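You operate a simulated robot arm through the tools that you are given. There is no shell and no other tool.

The job below is to be done with a simulated robot arm. You get a single attempt, and the scene is never put back.

## Task
Snug cover bolts 2 and 4, then torque both to 20 Nm.
Fine: 13 mm driver, its selector at RUN to snug; both snug before either is torqued; fingers off the socket, driver back; leave the other two bolts.

It is judged by the outcome, as a careful person would: the job done as asked, and still so three seconds after it is handed in. It fails if anything else is knocked over, pushed out of place, dropped, spilled or broken. A push-on lid holds only when it is set on centred and level and pressed home; a screw cap is set on level and turned clockwise until tight.

## Robot
A 6-joint arm with a two-finger parallel gripper, fixed in place. Base frame: the origin is at the foot of the arm, x ahead of it, y to its left, z up. Lengths are in mm, angles in degrees, forces in N, time in s.
Its first joint turns from -166.0 to 166.0 degrees. Payload 3.91 kg.
The TCP is the grasp point between the finger pads, 30 mm short of the fingertips. In the tool frame z runs along the fingers and y along their closing line. Largest opening 110 mm; finger width 20, thickness 10; the body of the gripper, 48 by 112 mm, starts 55 mm behind the TCP.
Orientation is that of the tool frame in the base frame, as a unit quaternion [x, y, z, w]. With the fingers straight down and closing along the base's y, the tool's x points along the base's -x, its y along +y and its z along -z.

## Interface
- The arm moves only by the tool send_rows. Its argument "series" is text: rows parted by semicolons, each of 7 numbers parted by spaces: the opening, from 0 (shut) to 1 (fully open), then the shift along the tool's x, y, z in units of 40 mm (1.0 is 40 mm), then the turn, a rotation vector about the tool's x, y, z in units of 5 degrees (1.0 is 5 degrees). In form: claw tx ty tz wx wy wz; .... A call has 1 to 20 rows; each row shifts and turns the commanded pose from where the row before left it, along the tool's axes as they then stand. A call with a number of a shift or a turn outside -1 to 1 is refused whole. Each row takes 0.2 s and may step no farther than 50 mm and 8.6 degrees from the row before; otherwise, or with a gripper value out of range, the whole call is refused. Where a pose cannot be reached the arm comes as near as it can. A force on the tool above 40 N (or 10 N above the force at the start of the call, whichever is more), or a blocked arm, ends the call early, and 0.2 s more pass. The fingers move at their own pace (about 108 mm/s each) and stop on an object; they squeeze with about 32 N. The grip force told is the motor's: it shows also when the fingers shut on nothing. Time passes only in rows, and 0.2 s behind the last, so rows that do not move let the fingers close. The reply holds the time, the measured pose of the TCP, the force on the tool along the base axes, the opening and the grip force, in the units named above and with some noise, with the torque about the TCP (base axes, N m) and any sound that the robot's microphone picked up.
- Cameras (640 x 400 px; columns grow to the right, rows downward): "scene" is fixed at [405.7, 503.1, 1378]; the picture's right is [-0.94, -0.35, 0.00], its down [-0.19, 0.51, -0.84] and it looks along [0.29, -0.78, -0.55] (base axes); focal length 315 px, centre (320, 200). "wrist" rides on the gripper at [72, 17, -103] in the tool frame; the picture's right is [-0.23, 0.97, 0.00], its down [-0.76, -0.18, -0.62] and it looks along [-0.61, -0.14, 0.78] (tool axes); focal length 222 px, centre (320, 200). There is no depth. A picture from a camera that has moved, and an enlarged one, comes with that camera's place and axes in the base frame and with its lens. The place of the scene camera against the robot may be out by one fixed shift of up to 18 mm in any direction.
- snapshot(camera): a new picture of that camera. The clock stands still meanwhile.
- zoom(camera, box): a new picture of the part [left, top, right, bottom] of that camera's present view, enlarged. The clock stands still meanwhile.
- close_job(): hands the job in; it is judged then, once.

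Places have to be worked out from the pictures, the camera data and where the tool is seen. Open the gripper and draw the arm clear of the work before you hand the job in, unless the task says otherwise.

The tools are called after ">>>" as name(argument=value, ...) on one line, values as JSON. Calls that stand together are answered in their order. send_rows: Moves the arm, as the interface text tells. Its arguments: {"type":"object","properties":{"series":{"type":"string"}},"required":["series"]} The other tools are called the same way: snapshot (camera) takes a picture; zoom (camera, box) takes an enlarged picture of a part of a camera's view; close_job () hands the job in.

At the start:

```text
time_s: 0.0
tool_pos: [646.7, -129.1, 1174.2]
tcp_rot: [0.0, 1.0, 0.0, 0.0]
contact_force: [0.2, 0.2, 0.1]
torque: [0.03, -0.01, -0.02]
finger_gap: 110.1
finger_force: 0.1
```

scene: 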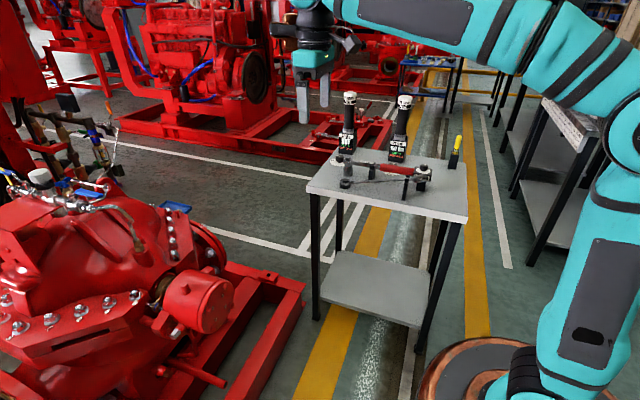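
wrist: 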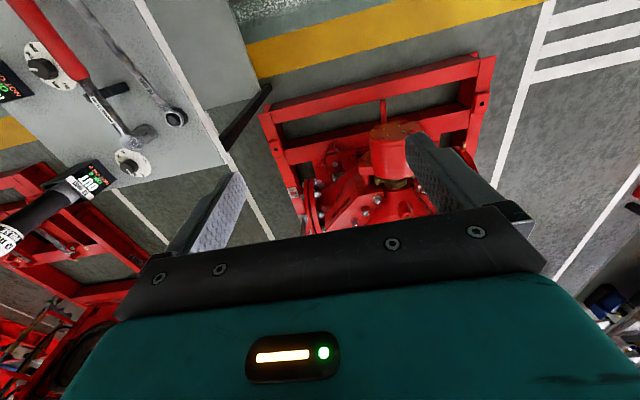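

I'll start by looking at the workbench in close-up from both cameras before moving anything.

>>> zoom(camera="scene", box=[290, 80, 480, 220])

>>> zoom(camera="scene", box=[320, 80, 420, 160])

>>> zoom(camera="scene", box=[320, 145, 440, 215])

>>> zoom(camera="wrist", box=[0, 0, 240, 260])

```text
2.86 times, centred on (385, 150) of scene
camera zoom: at [405.7, 503.1, 1378.0], right [-0.94, -0.35, 0.0], down [-0.19, 0.51, -0.84], along [0.29, -0.78, -0.55], focal length 900 px, centre (134, 343)
```

zoom: 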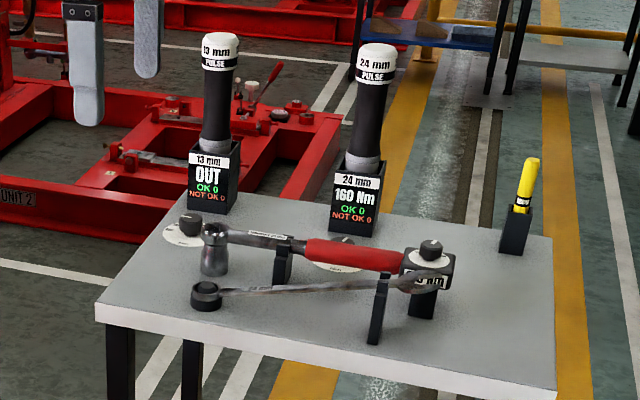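

```text
5.00 times, centred on (370, 120) of scene
camera zoom: at [405.7, 503.1, 1378.0], right [-0.94, -0.35, 0.0], down [-0.19, 0.51, -0.84], along [0.29, -0.78, -0.55], focal length 1576 px, centre (70, 600)
```

zoom: 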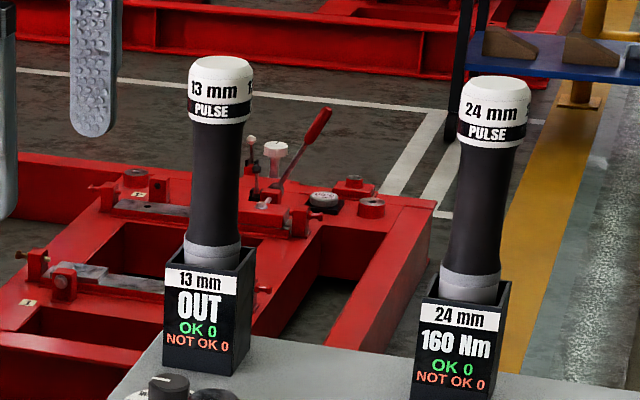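

```text
5.33 times, centred on (380, 180) of scene
camera zoom: at [405.7, 503.1, 1378.0], right [-0.94, -0.35, 0.0], down [-0.19, 0.51, -0.84], along [0.29, -0.78, -0.55], focal length 1680 px, centre (0, 307)
```

zoom: 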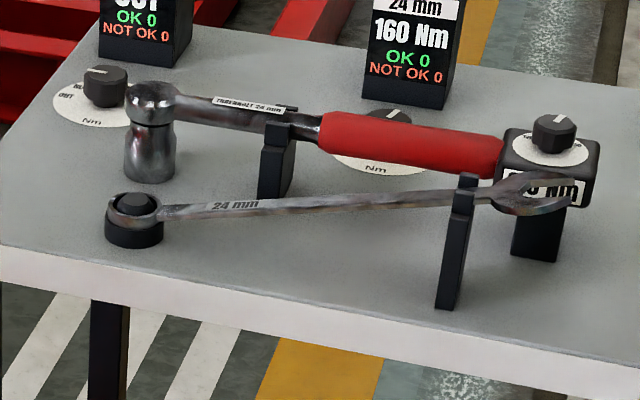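

```text
1.54 times, centred on (120, 130) of wrist
camera zoom: at [573.3, -113.1, 1276.0], right [0.23, 0.97, 0.0], down [0.76, -0.18, 0.62], along [0.61, -0.14, -0.78], focal length 342 px, centre (628, 308)
```

zoom: 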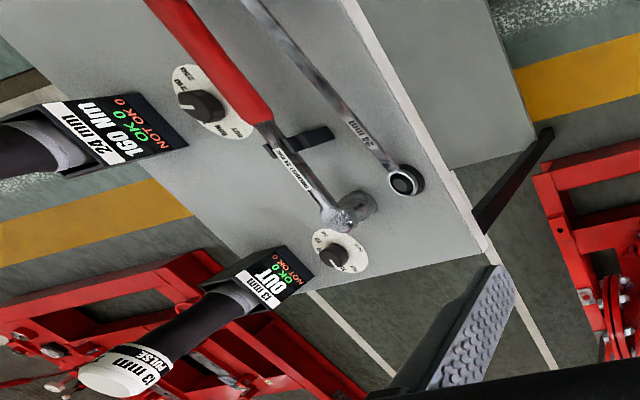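

The bench holds two drivers in docks (13 mm shows OUT, 24 mm shows 160 Nm), each with a selector knob. I need to find the cover and bolt numbers, so I look at the red machines and the dial closely.

>>> zoom(camera="scene", box=[0, 150, 160, 350])

>>> zoom(camera="scene", box=[120, 170, 260, 310])

>>> zoom(camera="wrist", box=[240, 40, 520, 240])

>>> zoom(camera="scene", box=[320, 150, 370, 200])

>>> zoom(camera="scene", box=[260, 90, 410, 170])

>>> zoom(camera="wrist", box=[90, 130, 160, 200])

```text
2.00 times, centred on (80, 250) of scene
camera zoom: at [405.7, 503.1, 1378.0], right [-0.94, -0.35, 0.0], down [-0.19, 0.51, -0.84], along [0.29, -0.78, -0.55], focal length 630 px, centre (800, 100)
```

zoom: 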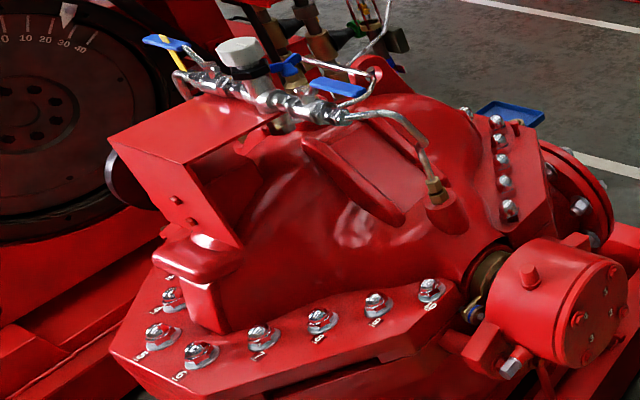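

```text
2.86 times, centred on (190, 240) of scene
camera zoom: at [405.7, 503.1, 1378.0], right [-0.94, -0.35, 0.0], down [-0.19, 0.51, -0.84], along [0.29, -0.78, -0.55], focal length 900 px, centre (691, 86)
```

zoom: 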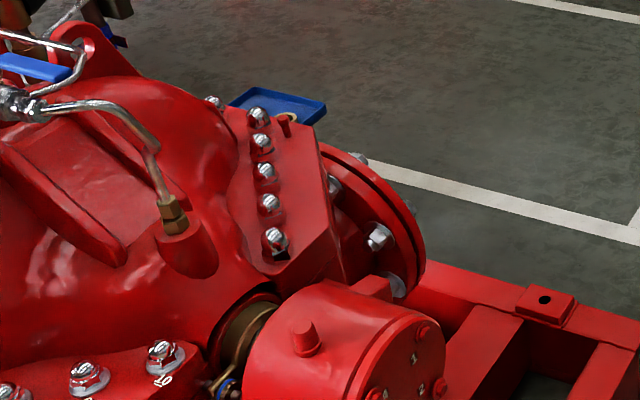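

```text
2.00 times, centred on (380, 140) of wrist
camera zoom: at [573.3, -113.1, 1276.0], right [0.23, 0.97, 0.0], down [0.76, -0.18, 0.62], along [0.61, -0.14, -0.78], focal length 444 px, centre (200, 320)
```

zoom: 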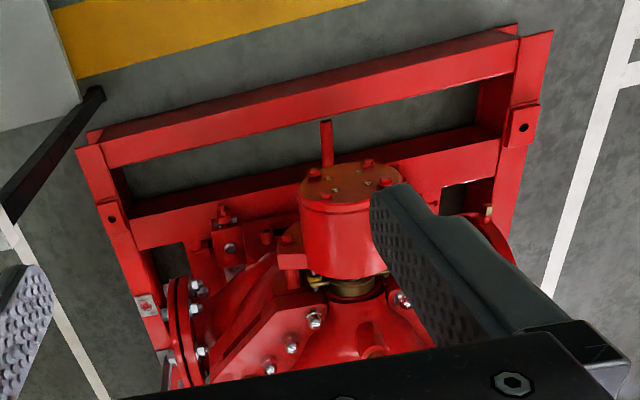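

```text
8.00 times, centred on (345, 175) of scene
camera zoom: at [405.7, 503.1, 1378.0], right [-0.94, -0.35, 0.0], down [-0.19, 0.51, -0.84], along [0.29, -0.78, -0.55], focal length 2521 px, centre (120, 400)
```

zoom: 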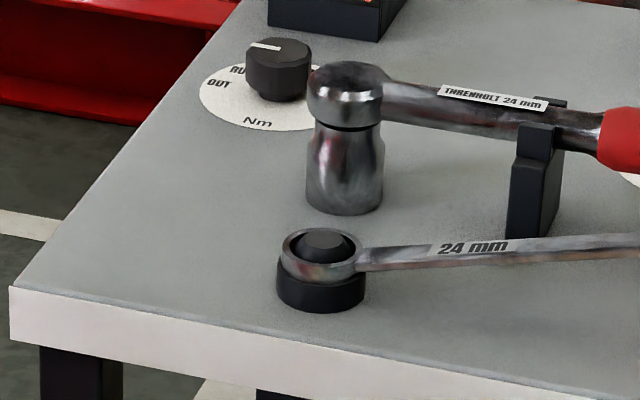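

```text
4.27 times, centred on (335, 130) of scene
camera zoom: at [405.7, 503.1, 1378.0], right [-0.94, -0.35, 0.0], down [-0.19, 0.51, -0.84], along [0.29, -0.78, -0.55], focal length 1344 px, centre (256, 499)
```

zoom: 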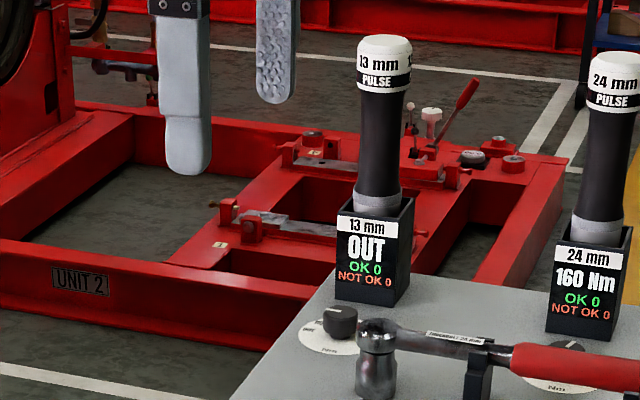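

```text
5.71 times, centred on (125, 165) of wrist
camera zoom: at [573.3, -113.1, 1276.0], right [0.23, 0.97, 0.0], down [0.76, -0.18, 0.62], along [0.61, -0.14, -0.78], focal length 1269 px, centre (1434, 400)
```

zoom: 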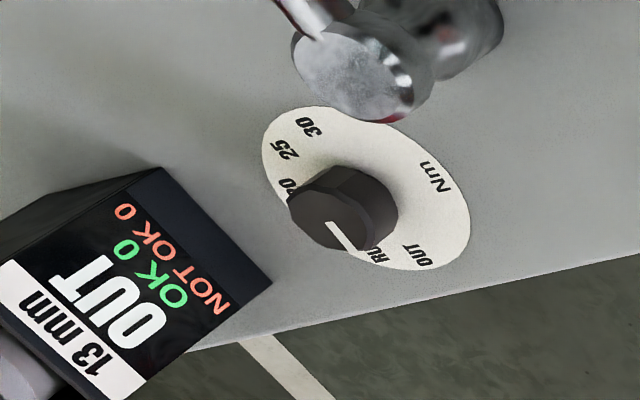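

The cover seems to be the end cap of the red cylinder on the pump, with numbered bolts on its face toward the robot base. I zoom further on it and on the dial.

>>> zoom(camera="scene", box=[150, 260, 250, 340])

>>> zoom(camera="wrist", box=[360, 110, 460, 190])

>>> zoom(camera="scene", box=[190, 270, 240, 330])

>>> zoom(camera="wrist", box=[60, 130, 150, 210])

```text
5.00 times, centred on (200, 300) of scene
camera zoom: at [405.7, 503.1, 1378.0], right [-0.94, -0.35, 0.0], down [-0.19, 0.51, -0.84], along [0.29, -0.78, -0.55], focal length 1576 px, centre (920, -300)
```

zoom: 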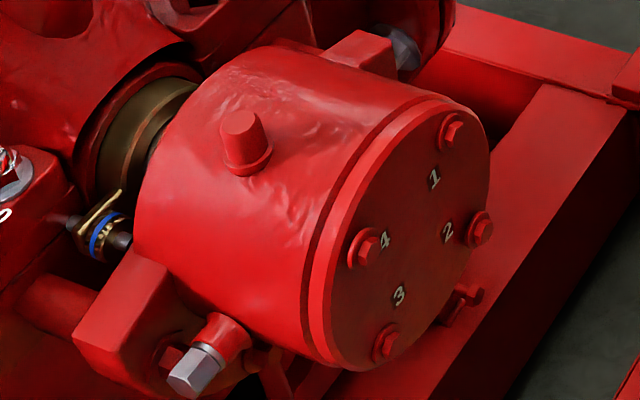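

```text
5.00 times, centred on (410, 150) of wrist
camera zoom: at [573.3, -113.1, 1276.0], right [0.23, 0.97, 0.0], down [0.76, -0.18, 0.62], along [0.61, -0.14, -0.78], focal length 1111 px, centre (-130, 450)
```

zoom: 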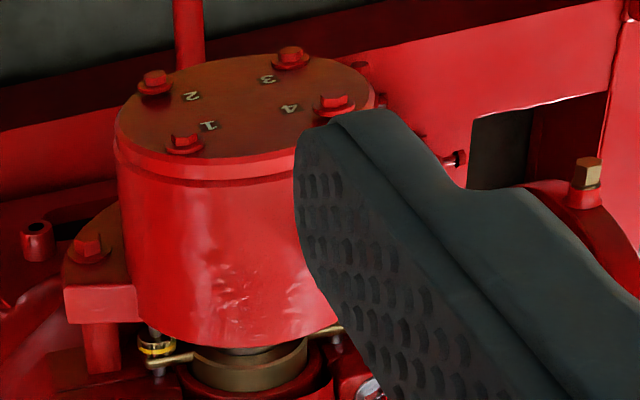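

```text
6.67 times, centred on (215, 300) of scene
camera zoom: at [405.7, 503.1, 1378.0], right [-0.94, -0.35, 0.0], down [-0.19, 0.51, -0.84], along [0.29, -0.78, -0.55], focal length 2101 px, centre (1020, -467)
```

zoom: 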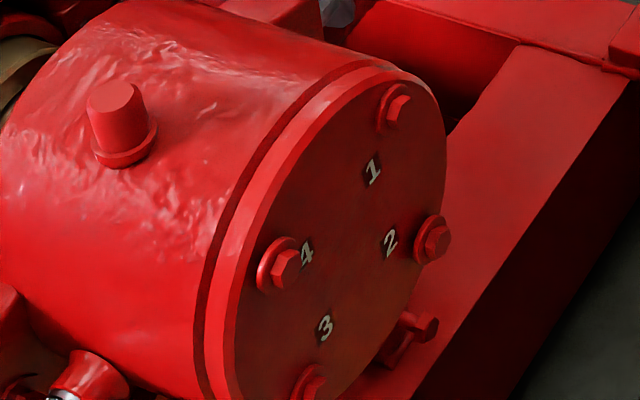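

```text
5.00 times, centred on (105, 170) of wrist
camera zoom: at [573.3, -113.1, 1276.0], right [0.23, 0.97, 0.0], down [0.76, -0.18, 0.62], along [0.61, -0.14, -0.78], focal length 1111 px, centre (1395, 350)
```

zoom: 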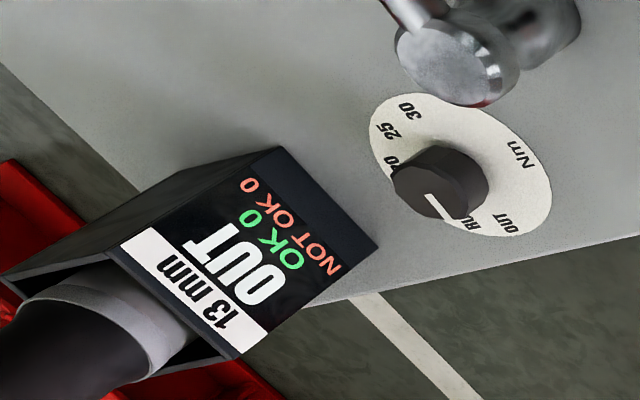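

Triangulating both views puts the cover bolts near x≈880: bolt 1 (y≈6, z≈643), 2 (y≈7, z≈557), 3 (y≈94, z≈554), 4 (y≈93, z≈645), face toward −x. The 13 mm dock/dial are near (700–745, −650); I move the wrist camera, staying high, to view the bench better.

>>> send_rows(series="0.5 0.5 -0.6 0 0 0 0;0.5 0.5 -0.6 0 0 0 0;0.5 0.5 -0.6 0 0 0 0;0.5 0.5 -0.6 0 0 0 0;0.5 0.5 -0.6 0 0 0 0;0.5 0.5 -0.6 0 0 0 0;0.5 0.5 -0.6 0 0 0 0;0.5 0.5 -0.6 0 0 0 0;0.5 0.5 -0.6 0 0 0 0;0.5 0.5 -0.6 0 0 0 0;0.5 0.5 -0.6 0 0 0 0;0.5 0.5 -0.6 0 0 0 0")

```text
time_s: 2.6
tool_pos: [406.7, -417.8, 1174.0]
tcp_rot: [0.0, 1.0, -0.001, 0.0]
contact_force: [0.0, -0.5, -1.0]
torque: [-0.02, 0.0, 0.0]
finger_gap: 54.9
finger_force: 0.1
```

The arm moved as commanded to (407, −418, 1174). Now I take new pictures from both cameras.

>>> snapshot(camera="wrist")

>>> snapshot(camera="scene")

```text
taken
camera wrist: at [332.9, -401.1, 1275.8], right [0.23, 0.97, 0.0], down [0.76, -0.18, 0.62], along [0.61, -0.14, -0.78], focal length 222 px, centre (320, 200)
```

wrist: 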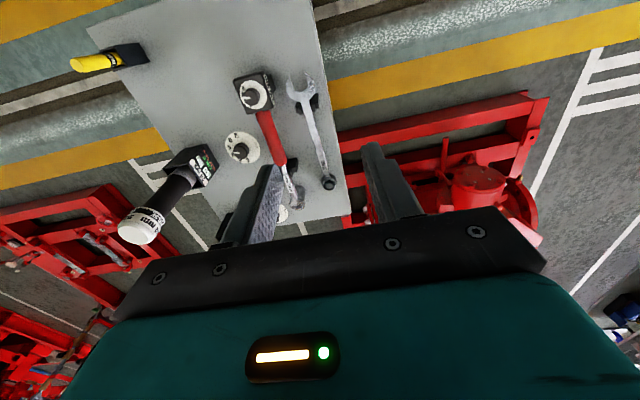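

```text
taken
```

scene: 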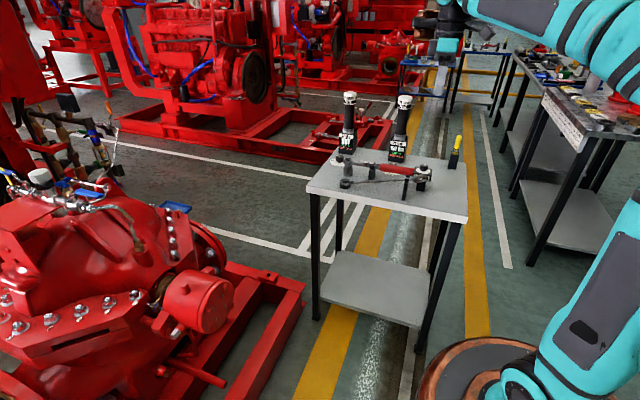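

The 13 mm driver is hidden behind a finger from here. I back off toward (560, −250, 1200) and yaw the tool so the wrist camera looks toward the dock.

>>> send_rows(series="0.5 -0.478 0.525 -0.08 0 0 0;0.5 -0.478 0.525 -0.08 0 0 0;0.5 -0.478 0.525 -0.08 0 0 0;0.5 -0.478 0.525 -0.08 0 0 0;0.5 -0.478 0.525 -0.08 0 0 0;0.5 -0.478 0.525 -0.08 0 0 0;0.5 -0.478 0.525 -0.08 0 0 0;0.5 -0.478 0.525 -0.08 0 0 0;0.5 0 0 0 0 0 1;0.5 0 0 0 0 0 1;0.5 0 0 0 0 0 1;0.5 0 0 0 0 0 1;0.5 0 0 0 0 0 1;0.5 0 0 0 0 0 1;0.5 0 0 0 0 0 1;0.5 0 0 0 0 0 1;0.5 0 0 0 0 0 1;0.5 0 0 0 0 0 1;0.5 0 0 0 0 0 1;0.5 0 0 0 0 0 1")

>>> snapshot(camera="wrist")

```text
time_s: 6.8
tool_pos: [559.2, -248.8, 1199.2]
tcp_rot: [0.501, 0.866, 0.0, 0.0]
contact_force: [0.5, -0.3, -0.5]
torque: [0.01, -0.04, 0.0]
finger_gap: 54.9
finger_force: 0.1
```

```text
taken
camera wrist: at [536.6, -178.9, 1301.0], right [0.96, 0.29, 0.0], down [0.23, -0.75, 0.62], along [0.18, -0.6, -0.78], focal length 222 px, centre (320, 200)
```

wrist: 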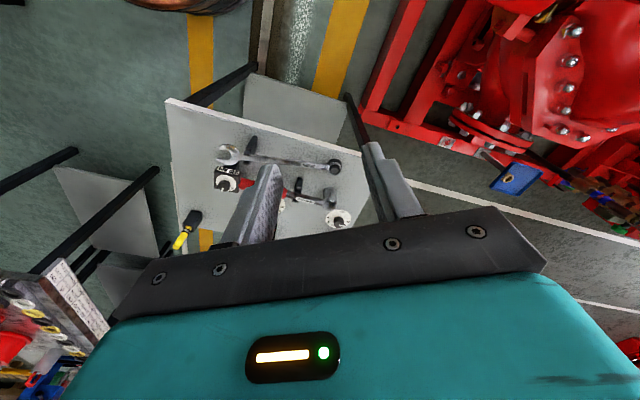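

The fingers hide what lies ahead, so the useful part of the view is nearly straight below the camera. I move the tool high above the dock area (z≈1260, clear of the ~1070 driver top) to look down.

>>> send_rows(series="0.5 -0.77 -0.21 -0.15 0 0 0;0.5 -0.77 -0.21 -0.15 0 0 0;0.5 -0.77 -0.21 -0.15 0 0 0;0.5 -0.77 -0.21 -0.15 0 0 0;0.5 -0.77 -0.21 -0.15 0 0 0;0.5 -0.77 -0.21 -0.15 0 0 0;0.5 -0.77 -0.21 -0.15 0 0 0;0.5 -0.77 -0.21 -0.15 0 0 0;0.5 -0.77 -0.21 -0.15 0 0 0;0.5 -0.77 -0.21 -0.15 0 0 0")

>>> snapshot(camera="wrist")

>>> snapshot(camera="scene")

```text
time_s: 9.0
tool_pos: [623.6, -542.2, 1219.6]
tcp_rot: [0.5, 0.866, -0.001, 0.003]
contact_force: [-0.3, 0.3, 0.5]
torque: [-0.02, -0.02, 0.0]
finger_gap: 55.1
finger_force: 0.3
out of reach, approached as far as the arm can: row 8, 9, 10
```

```text
taken
camera wrist: at [601.0, -472.0, 1323.0], right [0.96, 0.29, 0.0], down [0.22, -0.75, 0.63], along [0.18, -0.6, -0.78], focal length 222 px, centre (320, 200)
```

wrist: 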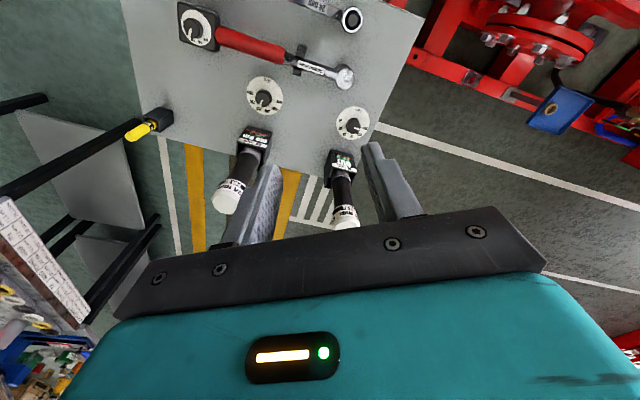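

```text
taken
```

scene: 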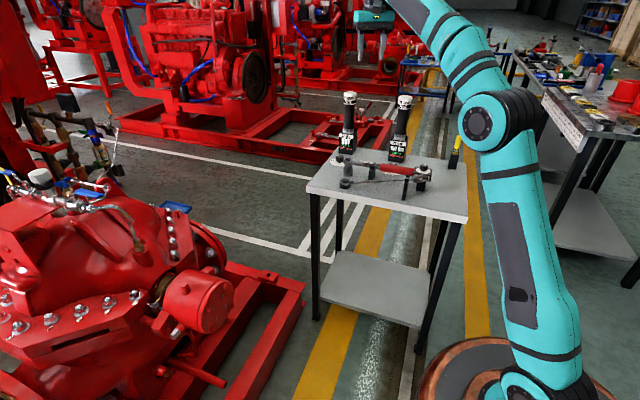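

Reach ends here at radius ≈826 for tool-down at z≈1220, so I note that high-and-far is limited. Both docks and dials are visible now; I zoom to measure them.

>>> zoom(camera="wrist", box=[300, 90, 400, 240])

>>> zoom(camera="wrist", box=[200, 60, 300, 220])

>>> zoom(camera="wrist", box=[330, 95, 380, 145])

>>> zoom(camera="wrist", box=[120, 0, 440, 200])

```text
2.67 times, centred on (350, 165) of wrist
camera zoom: at [601.0, -472.0, 1323.0], right [0.96, 0.29, 0.0], down [0.22, -0.75, 0.63], along [0.18, -0.6, -0.78], focal length 592 px, centre (240, 293)
```

zoom: 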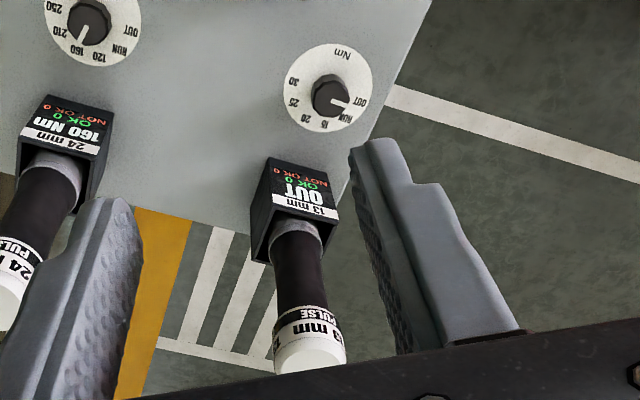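

```text
2.50 times, centred on (250, 140) of wrist
camera zoom: at [601.0, -472.0, 1323.0], right [0.96, 0.29, 0.0], down [0.22, -0.75, 0.63], along [0.18, -0.6, -0.78], focal length 555 px, centre (495, 350)
```

zoom: 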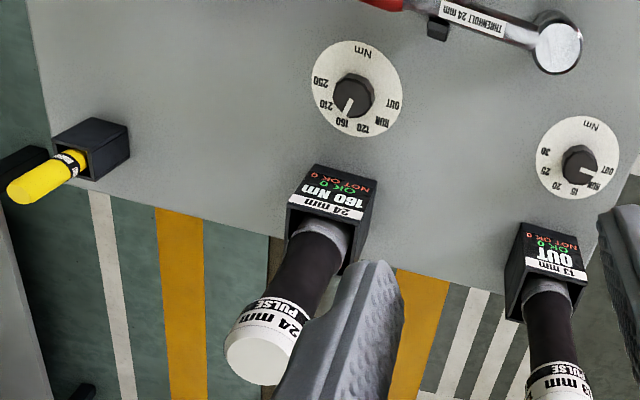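

```text
8.00 times, centred on (355, 120) of wrist
camera zoom: at [601.0, -472.0, 1323.0], right [0.96, 0.29, 0.0], down [0.22, -0.75, 0.63], along [0.18, -0.6, -0.78], focal length 1777 px, centre (40, 840)
```

zoom: 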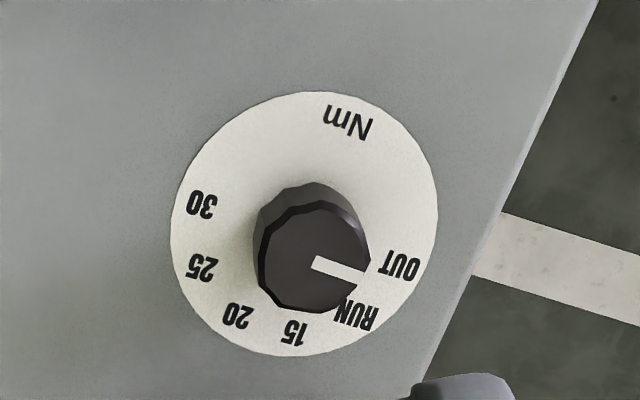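

```text
2.00 times, centred on (280, 100) of wrist
camera zoom: at [601.0, -472.0, 1323.0], right [0.96, 0.29, 0.0], down [0.22, -0.75, 0.63], along [0.18, -0.6, -0.78], focal length 444 px, centre (400, 400)
```

zoom: 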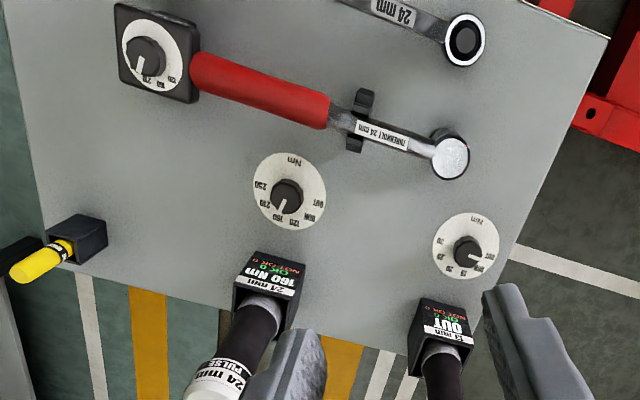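

Dial reads OUT–RUN–15–20–25–30 clockwise in about 36° steps, pointer at OUT; I place the dial at ≈(734, −637), top of bench z≈780, knob ≈33 mm wide and 24 mm tall. The dock/driver is at about (744, −748), its top near z≈1010. I descend a little and yaw 30° more so the camera side stays away from the driver.

>>> send_rows(series="0.6 0 0 1 0 0 0;0.6 0 0 1 0 0 0;0.6 0 0 1 0 0 0;0.6 0 0 1 0 0 1;0.6 0 0 0.5 0 0 1;0.6 0 0 0.5 0 0 1;0.6 0 0 0 0 0 1;0.6 0 0 0 0 0 1;0.6 0 0 0 0 0 1")

>>> snapshot(camera="wrist")

```text
time_s: 11.0
tool_pos: [623.3, -543.4, 1021.4]
tcp_rot: [0.708, 0.707, 0.0, 0.001]
contact_force: [0.1, 0.1, 0.9]
torque: [0.02, 0.02, 0.01]
finger_gap: 66.0
finger_force: 0.1
```

```text
taken
camera wrist: at [639.8, -472.4, 1124.2], right [0.97, -0.23, 0.0], down [-0.18, -0.76, 0.62], along [-0.14, -0.61, -0.78], focal length 222 px, centre (320, 200)
```

wrist: 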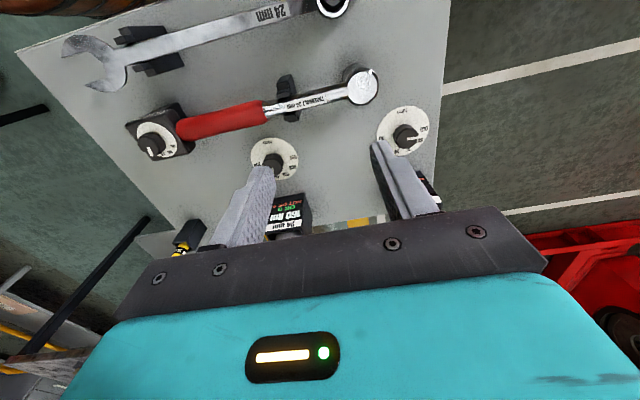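

The commanded pose was apparently clamped at the reach limit, which is convenient. I zoom on the dial from this closer view to refine its position.

>>> zoom(camera="wrist", box=[364, 96, 444, 166])

>>> zoom(camera="wrist", box=[330, 50, 450, 220])

```text
5.71 times, centred on (404, 131) of wrist
camera zoom: at [639.8, -472.4, 1124.2], right [0.97, -0.23, 0.0], down [-0.18, -0.76, 0.62], along [-0.14, -0.61, -0.78], focal length 1269 px, centre (-160, 594)
```

zoom: 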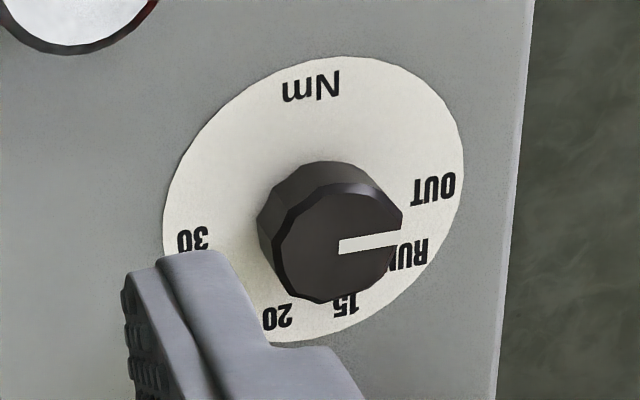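

```text
2.35 times, centred on (390, 135) of wrist
camera zoom: at [639.8, -472.4, 1124.2], right [0.97, -0.23, 0.0], down [-0.18, -0.76, 0.62], along [-0.14, -0.61, -0.78], focal length 523 px, centre (155, 353)
```

zoom: 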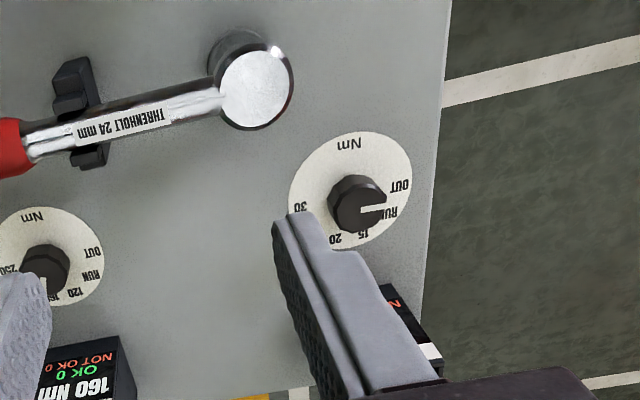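

I estimate the dial at (735, −635) with the bench at z≈783. I move to hover ~25 mm above the knob top (TCP z≈860) and look again.

>>> send_rows(series="0.6 -0.383 0.471 0.671 0 0 0;0.6 -0.383 0.471 0.671 0 0 0;0.6 -0.383 0.471 0.671 0 0 0;0.6 -0.383 0.471 0.671 0 0 0;0.6 -0.383 0.471 0.671 0 0 0;0.6 -0.383 0.471 0.671 0 0 0")

>>> snapshot(camera="wrist")

>>> snapshot(camera="scene")

```text
time_s: 12.4
tool_pos: [738.2, -634.2, 859.9]
tcp_rot: [0.708, 0.707, 0.0, 0.001]
contact_force: [0.4, 0.4, 1.1]
torque: [-0.08, -0.03, 0.02]
finger_gap: 66.0
finger_force: 0.1
```

```text
taken
camera wrist: at [753.8, -562.5, 962.4], right [0.97, -0.23, 0.0], down [-0.18, -0.76, 0.62], along [-0.14, -0.61, -0.78], focal length 222 px, centre (320, 200)
```

wrist: 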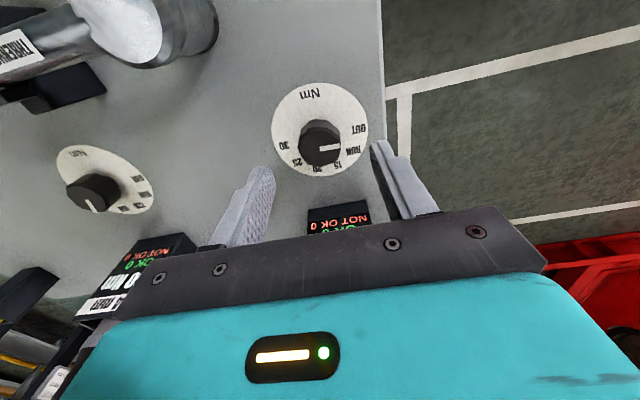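

```text
taken
```

scene: 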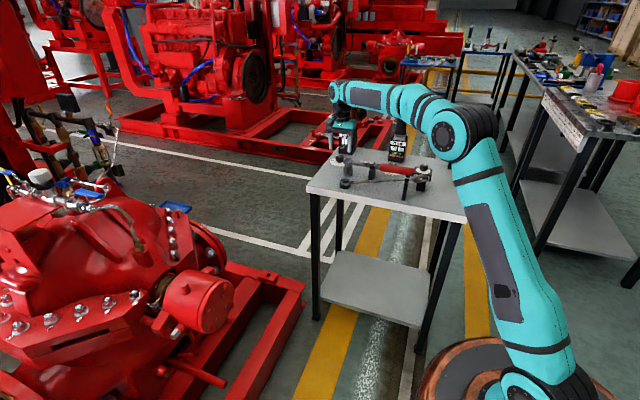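

The knob is now between the fingertips' lines of view. I zoom both views to check alignment and clearance to the driver.

>>> zoom(camera="wrist", box=[230, 60, 410, 240])

>>> zoom(camera="scene", box=[300, 60, 440, 200])

```text
2.22 times, centred on (320, 150) of wrist
camera zoom: at [753.8, -562.5, 962.4], right [0.97, -0.23, 0.0], down [-0.18, -0.76, 0.62], along [-0.14, -0.61, -0.78], focal length 494 px, centre (320, 311)
```

zoom: 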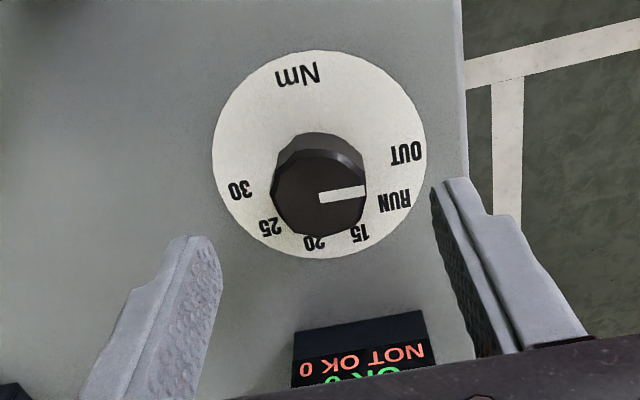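

```text
2.86 times, centred on (370, 130) of scene
camera zoom: at [405.7, 503.1, 1378.0], right [-0.94, -0.35, 0.0], down [-0.19, 0.51, -0.84], along [0.29, -0.78, -0.55], focal length 900 px, centre (177, 400)
```

zoom: 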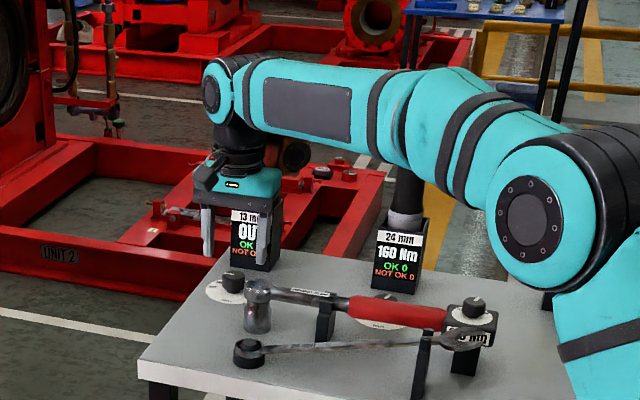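

Dial centre works out to ≈(737, −632), bench z≈775–783; TCP is at (738, −634). I make a 1–2 mm correction, descend to TCP z≈818 (fingertips ≈788) and then check before closing.

>>> send_rows(series="0.6 0.04 -0.03 0.35 0 0 0;0.6 0 0 0.35 0 0 0;0.6 0 0 0.35 0 0 0")

>>> zoom(camera="wrist", box=[220, 60, 420, 240])

>>> zoom(camera="scene", box=[320, 110, 400, 180])

```text
time_s: 13.2
tool_pos: [735.7, -630.9, 818.4]
tcp_rot: [0.707, 0.707, 0.001, 0.0]
contact_force: [-0.2, 0.5, -0.6]
torque: [0.0, -0.03, -0.02]
finger_gap: 66.1
finger_force: 0.0
```

```text
2.22 times, centred on (320, 150) of wrist
camera zoom: at [752.1, -560.1, 920.6], right [0.97, -0.23, 0.0], down [-0.18, -0.76, 0.62], along [-0.14, -0.61, -0.78], focal length 494 px, centre (320, 311)
```

zoom: 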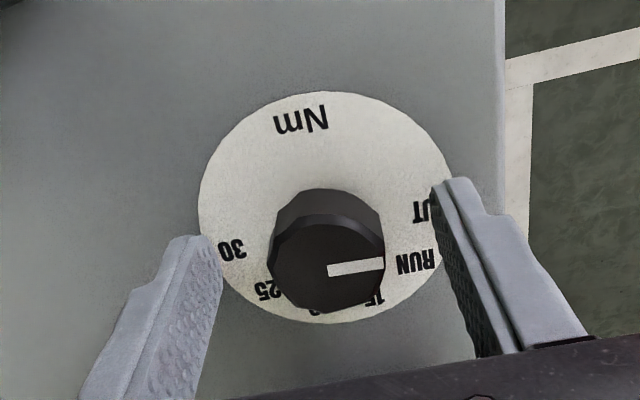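

```text
5.71 times, centred on (360, 145) of scene
camera zoom: at [405.7, 503.1, 1378.0], right [-0.94, -0.35, 0.0], down [-0.19, 0.51, -0.84], along [0.29, -0.78, -0.55], focal length 1801 px, centre (91, 514)
```

zoom: 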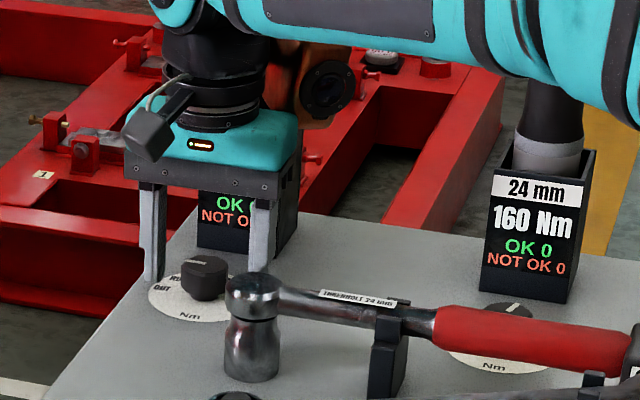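

Knob axis is at ≈(736.5, −633), bench ≈774, knob top ≈806; fingertips straddle it. I lower 6 mm more, shift 2 mm in −y and close gently on the knob.

>>> send_rows(series="0.6 -0.05 0.02 0.15 0 0 0;0.4 0 0 0 0 0 0;0.2 0 0 0 0 0 0;0.2 0 0 0 0 0 0")

>>> zoom(camera="wrist", box=[220, 60, 420, 240])

```text
time_s: 14.2
tool_pos: [736.8, -633.7, 812.8]
tcp_rot: [0.708, 0.707, 0.0, 0.0]
contact_force: [6.7, -3.9, -0.3]
torque: [-0.4, 0.18, -0.01]
finger_gap: 33.8
finger_force: 32.4
```

```text
2.22 times, centred on (320, 150) of wrist
camera zoom: at [753.6, -562.5, 914.2], right [0.97, -0.23, 0.0], down [-0.18, -0.76, 0.62], along [-0.14, -0.61, -0.78], focal length 494 px, centre (320, 311)
```

zoom: 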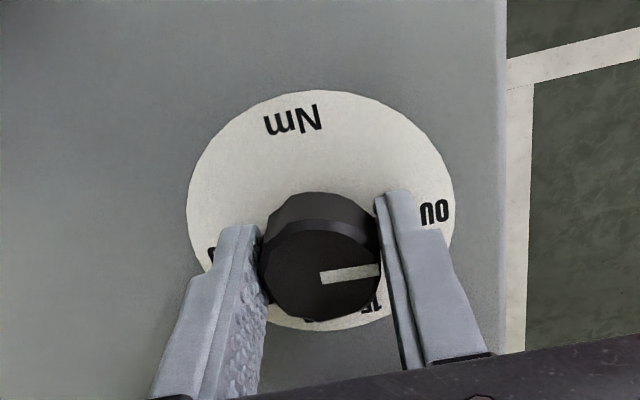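

The knob is held (gap 33.8 mm, 32 N). I turn it clockwise about 36° in small steps and check the reading.

>>> send_rows(series="0.2 0 0 0 0 0 0.9;0.2 0 0 0 0 0 0.9;0.2 0 0 0 0 0 0.9;0.2 0 0 0 0 0 0.9;0.2 0 0 0 0 0 0.9;0.2 0 0 0 0 0 0.9;0.2 0 0 0 0 0 0.9;0.2 0 0 0 0 0 0.9")

>>> zoom(camera="wrist", box=[220, 60, 420, 240])

>>> zoom(camera="scene", box=[320, 110, 400, 180])

```text
time_s: 16.0
tool_pos: [739.1, -633.8, 810.5]
tcp_rot: [0.891, 0.453, 0.0, 0.0]
contact_force: [31.8, -1.9, 3.3]
torque: [0.33, -0.65, 0.05]
finger_gap: 33.8
finger_force: 31.8
```

```text
2.22 times, centred on (320, 150) of wrist
camera zoom: at [793.6, -586.6, 914.2], right [0.65, -0.76, 0.0], down [-0.59, -0.51, 0.62], along [-0.47, -0.41, -0.78], focal length 494 px, centre (320, 311)
```

zoom: 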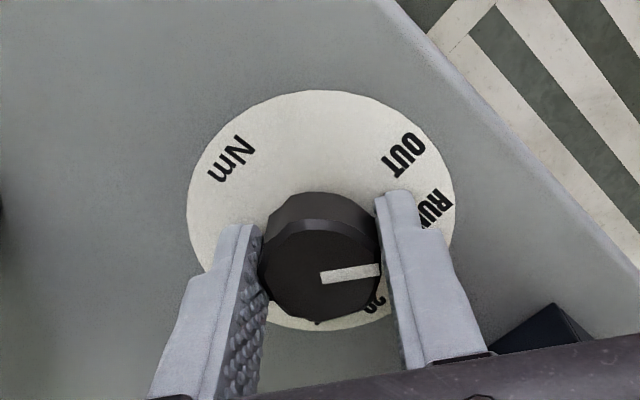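

```text
5.71 times, centred on (360, 145) of scene
camera zoom: at [405.7, 503.1, 1378.0], right [-0.94, -0.35, 0.0], down [-0.19, 0.51, -0.84], along [0.29, -0.78, -0.55], focal length 1801 px, centre (91, 514)
```

zoom: 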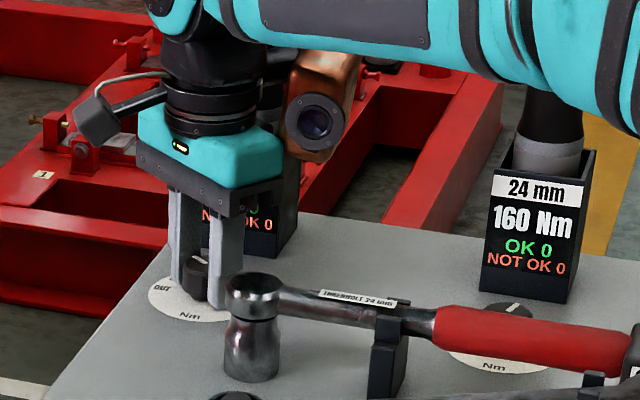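

The knob turned along with the fingers; lateral force has built to 32 N, so I open now, rise, and read the display and dial.

>>> send_rows(series="0.6 0 0 0 0 0 0;0.6 0 0 0 0 0 0;0.6 0 0 -0.5 0 0 0;0.6 0 0 -0.7 0 0 0;0.6 0 0 -0.8 0 0 0")

>>> snapshot(camera="wrist")

>>> zoom(camera="wrist", box=[240, 60, 420, 220])

>>> zoom(camera="scene", box=[320, 110, 400, 180])

```text
time_s: 17.2
tool_pos: [737.2, -637.9, 892.4]
tcp_rot: [0.891, 0.453, 0.001, 0.001]
contact_force: [-0.1, 0.4, -0.8]
torque: [0.02, 0.01, -0.02]
finger_gap: 66.1
finger_force: 0.0
```

```text
taken
camera wrist: at [793.0, -590.5, 994.5], right [0.65, -0.76, 0.0], down [-0.59, -0.51, 0.62], along [-0.47, -0.41, -0.78], focal length 222 px, centre (320, 200)
```

wrist: 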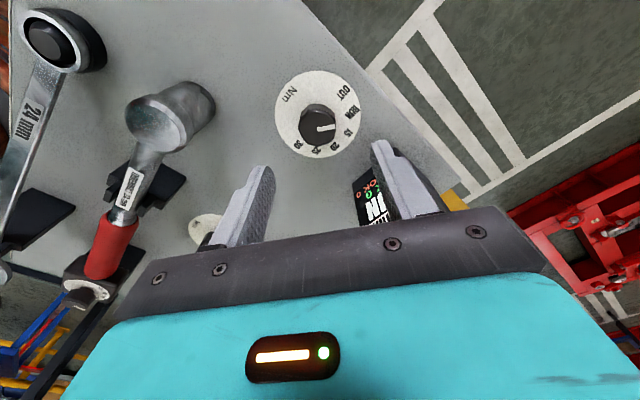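

```text
2.50 times, centred on (330, 140) of wrist
camera zoom: at [793.0, -590.5, 994.5], right [0.65, -0.76, 0.0], down [-0.59, -0.51, 0.62], along [-0.47, -0.41, -0.78], focal length 555 px, centre (295, 350)
```

zoom: 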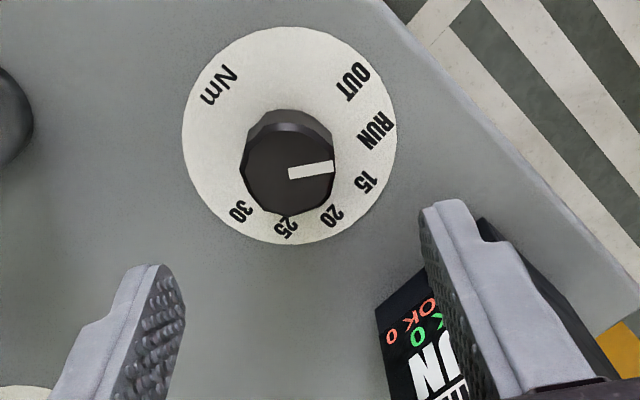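

```text
5.71 times, centred on (360, 145) of scene
camera zoom: at [405.7, 503.1, 1378.0], right [-0.94, -0.35, 0.0], down [-0.19, 0.51, -0.84], along [0.29, -0.78, -0.55], focal length 1801 px, centre (91, 514)
```

zoom: 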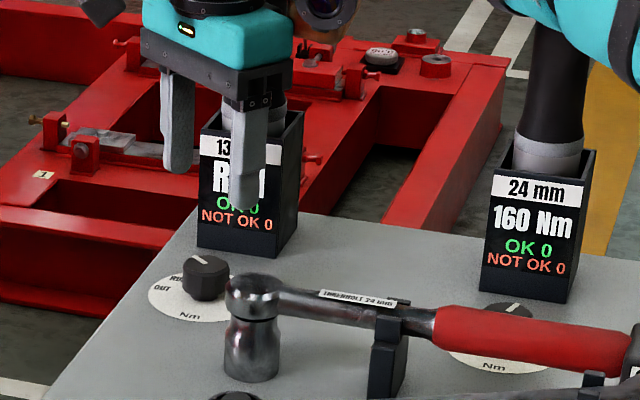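

The display now reads RUN and the pointer sits on RUN. Next I retreat up and inward to a clear spot before reorienting the gripper for a horizontal grasp of the driver handle.

>>> send_rows(series="0.6 0 0 -0.9 0 0 0;0.6 0 0 -0.9 0 0 0;0.6 0.09 -0.85 -0.23 0 0 0;0.6 0.09 -0.85 -0.23 0 0 0;0.6 0.09 -0.85 -0.23 0 0 0;0.6 0.09 -0.85 -0.23 0 0 0;0.6 0.09 -0.85 -0.23 0 0 0;0.6 0.09 -0.85 -0.23 0 0 0;0.6 0.09 -0.85 -0.23 0 0 0;0.6 0 0 0 0 0 -1;0.6 0 0 0 0 0 -1;0.6 0 0 0 0 0 -1;0.6 0 0 0 0 0 -1;0.6 0 0 0 0 0 -1;0.6 0 0 0 0 0 -1;0.6 0 0 0 0 0 -1;0.6 0 0 0 0 0 -1;0.6 0 0 0 0 0 -1;0.6 0 0 0 0 0 -1;0.6 0 0 0 0 0 -1")

>>> snapshot(camera="scene")

```text
time_s: 21.4
tool_pos: [560.1, -475.1, 1028.6]
tcp_rot: [0.581, 0.814, 0.0, 0.0]
contact_force: [-0.6, -0.4, 0.7]
torque: [-0.02, 0.0, -0.03]
finger_gap: 66.1
finger_force: 0.1
```

```text
taken
```

scene: 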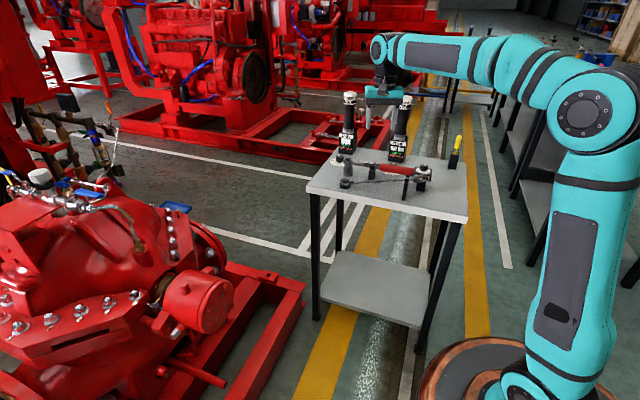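

The retreat went cleanly. I continue yawing the tool (camera side turning outward) in place.

>>> send_rows(series="0.6 0 0 0 0 0 -1;0.6 0 0 0 0 0 -1;0.6 0 0 0 0 0 -1;0.6 0 0 0 0 0 -1;0.6 0 0 0 0 0 -1;0.6 0 0 0 0 0 -1;0.6 0 0 0 0 0 -1;0.6 0 0 0 0 0 -1;0.6 0 0 0 0 0 -1;0.6 0 0 0 0 0 -1;0.6 0 0 0 0 0 -1;0.6 0 0 0 0 0 -1;0.6 0 0 0 0 0 -1;0.6 0 0 0 0 0 -1;0.6 0 0 0 0 0 -1;0.6 0 0 0 0 0 -1;0.6 0 0 0 0 0 -1;0.6 0 0 0 0 0 -1;0.6 0 0 0 0 0 -1;0.6 0 0 0 0 0 -1")

```text
time_s: 25.6
tool_pos: [559.4, -475.3, 1028.4]
tcp_rot: [-0.251, 0.968, 0.0, -0.001]
contact_force: [0.2, 0.3, -0.5]
torque: [0.03, -0.01, -0.02]
finger_gap: 65.8
finger_force: 0.2
```

Rotation proceeds without trouble (tool x at ≈209°). I finish the yaw to 270° and begin pitching the tool up toward pointing along −y.

>>> send_rows(series="0.6 0 0 0 0 0 -1;0.6 0 0 0 0 0 -1;0.6 0 0 0 0 0 -1;0.6 0 0 0 0 0 -1;0.6 0 0 0 0 0 -1;0.6 0 0 0 0 0 -1;0.6 0 0 0 0 0 -1;0.6 0 0 0 0 0 -1;0.6 0 0 0 0 0 -1;0.6 0 0 0 0 0 -1;0.6 0 0 0 0 0 -1;0.6 0 0 0 0 0 -1;0.6 0 0 0 0 0 -0.2;0.6 0 0 0 0 1 0;0.6 0 0 0 0 1 0;0.6 0 0 0 0 1 0;0.6 0 0 0 0 1 0;0.6 0 0 0 0 1 0;0.6 0 0 0 0 1 0;0.6 0 0 0 0 1 0")

>>> snapshot(camera="scene")

```text
time_s: 29.8
tool_pos: [559.7, -475.2, 1029.0]
tcp_rot: [0.675, -0.674, 0.213, 0.213]
contact_force: [0.4, -0.3, 0.2]
torque: [0.01, -0.02, -0.03]
finger_gap: 66.1
finger_force: 0.0
```

```text
taken
```

scene: 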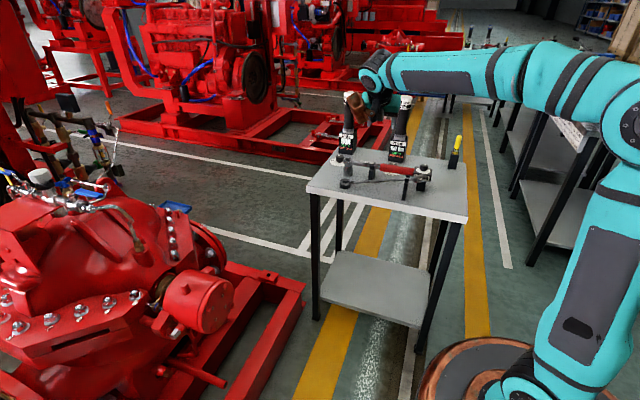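

The pitch works in the intended direction. I complete it (11 more rows) so the tool points along −y.

>>> send_rows(series="0.6 0 0 0 0 1 0;0.6 0 0 0 0 1 0;0.6 0 0 0 0 1 0;0.6 0 0 0 0 1 0;0.6 0 0 0 0 1 0;0.6 0 0 0 0 1 0;0.6 0 0 0 0 1 0;0.6 0 0 0 0 1 0;0.6 0 0 0 0 1 0;0.6 0 0 0 0 1 0;0.6 0 0 0 0 1 0")

>>> snapshot(camera="wrist")

>>> snapshot(camera="scene")

```text
time_s: 32.2
tool_pos: [559.0, -475.0, 1028.8]
tcp_rot: [0.499, -0.5, 0.501, 0.501]
contact_force: [-0.8, -0.3, -0.7]
torque: [0.02, 0.01, -0.02]
finger_gap: 66.1
finger_force: 0.0
```

```text
taken
camera wrist: at [540.9, -372.6, 1100.5], right [-0.97, 0.0, -0.23], down [0.18, 0.62, -0.76], along [0.14, -0.78, -0.61], focal length 222 px, centre (320, 200)
```

wrist: 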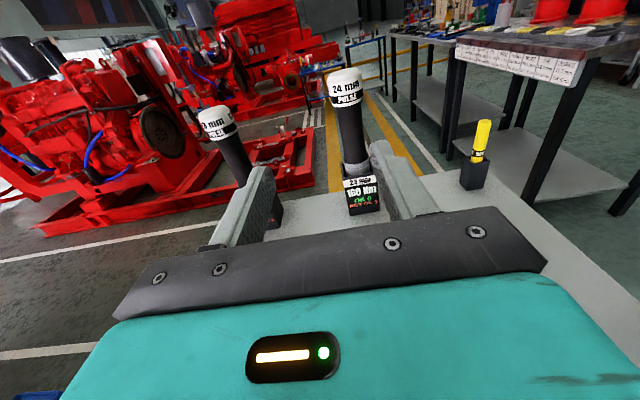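

```text
taken
```

scene: 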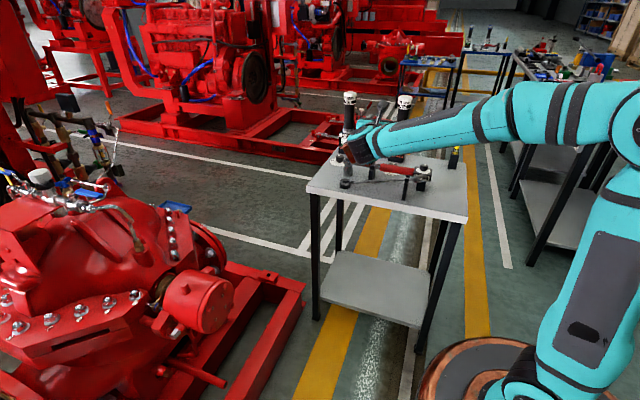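

The tool now points along −y and both drivers are visible ahead. I slide sideways to x≈744 to line up with the 13 mm driver and look again.

>>> send_rows(series="0.6 0 -0.92 0 0 0 0;0.6 0 -0.92 0 0 0 0;0.6 0 -0.92 0 0 0 0;0.6 0 -0.92 0 0 0 0;0.6 0 -0.92 0 0 0 0")

>>> snapshot(camera="wrist")

>>> zoom(camera="wrist", box=[240, 60, 400, 260])

```text
time_s: 33.4
tool_pos: [743.1, -476.6, 1028.3]
tcp_rot: [-0.499, 0.501, -0.499, -0.501]
contact_force: [-1.1, -0.7, 0.6]
torque: [0.05, -0.01, 0.02]
finger_gap: 66.1
finger_force: 0.1
```

```text
taken
camera wrist: at [725.6, -374.5, 1100.2], right [-0.97, 0.0, -0.23], down [0.18, 0.62, -0.76], along [0.14, -0.78, -0.61], focal length 222 px, centre (320, 200)
```

wrist: 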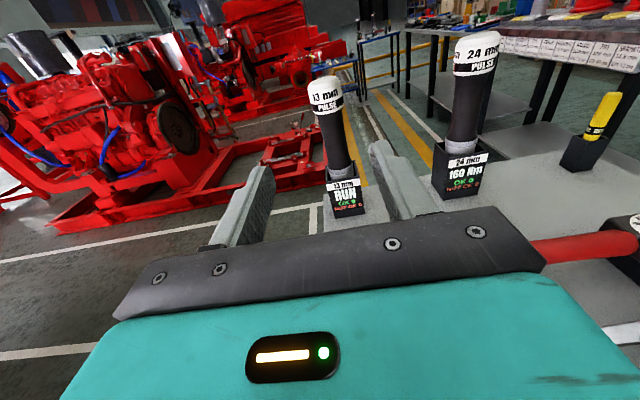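

```text
2.00 times, centred on (320, 160) of wrist
camera zoom: at [725.6, -374.5, 1100.2], right [-0.97, 0.0, -0.23], down [0.18, 0.62, -0.76], along [0.14, -0.78, -0.61], focal length 444 px, centre (320, 280)
```

zoom: 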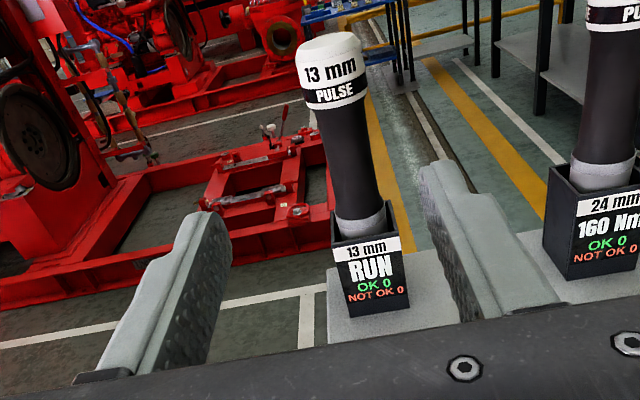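

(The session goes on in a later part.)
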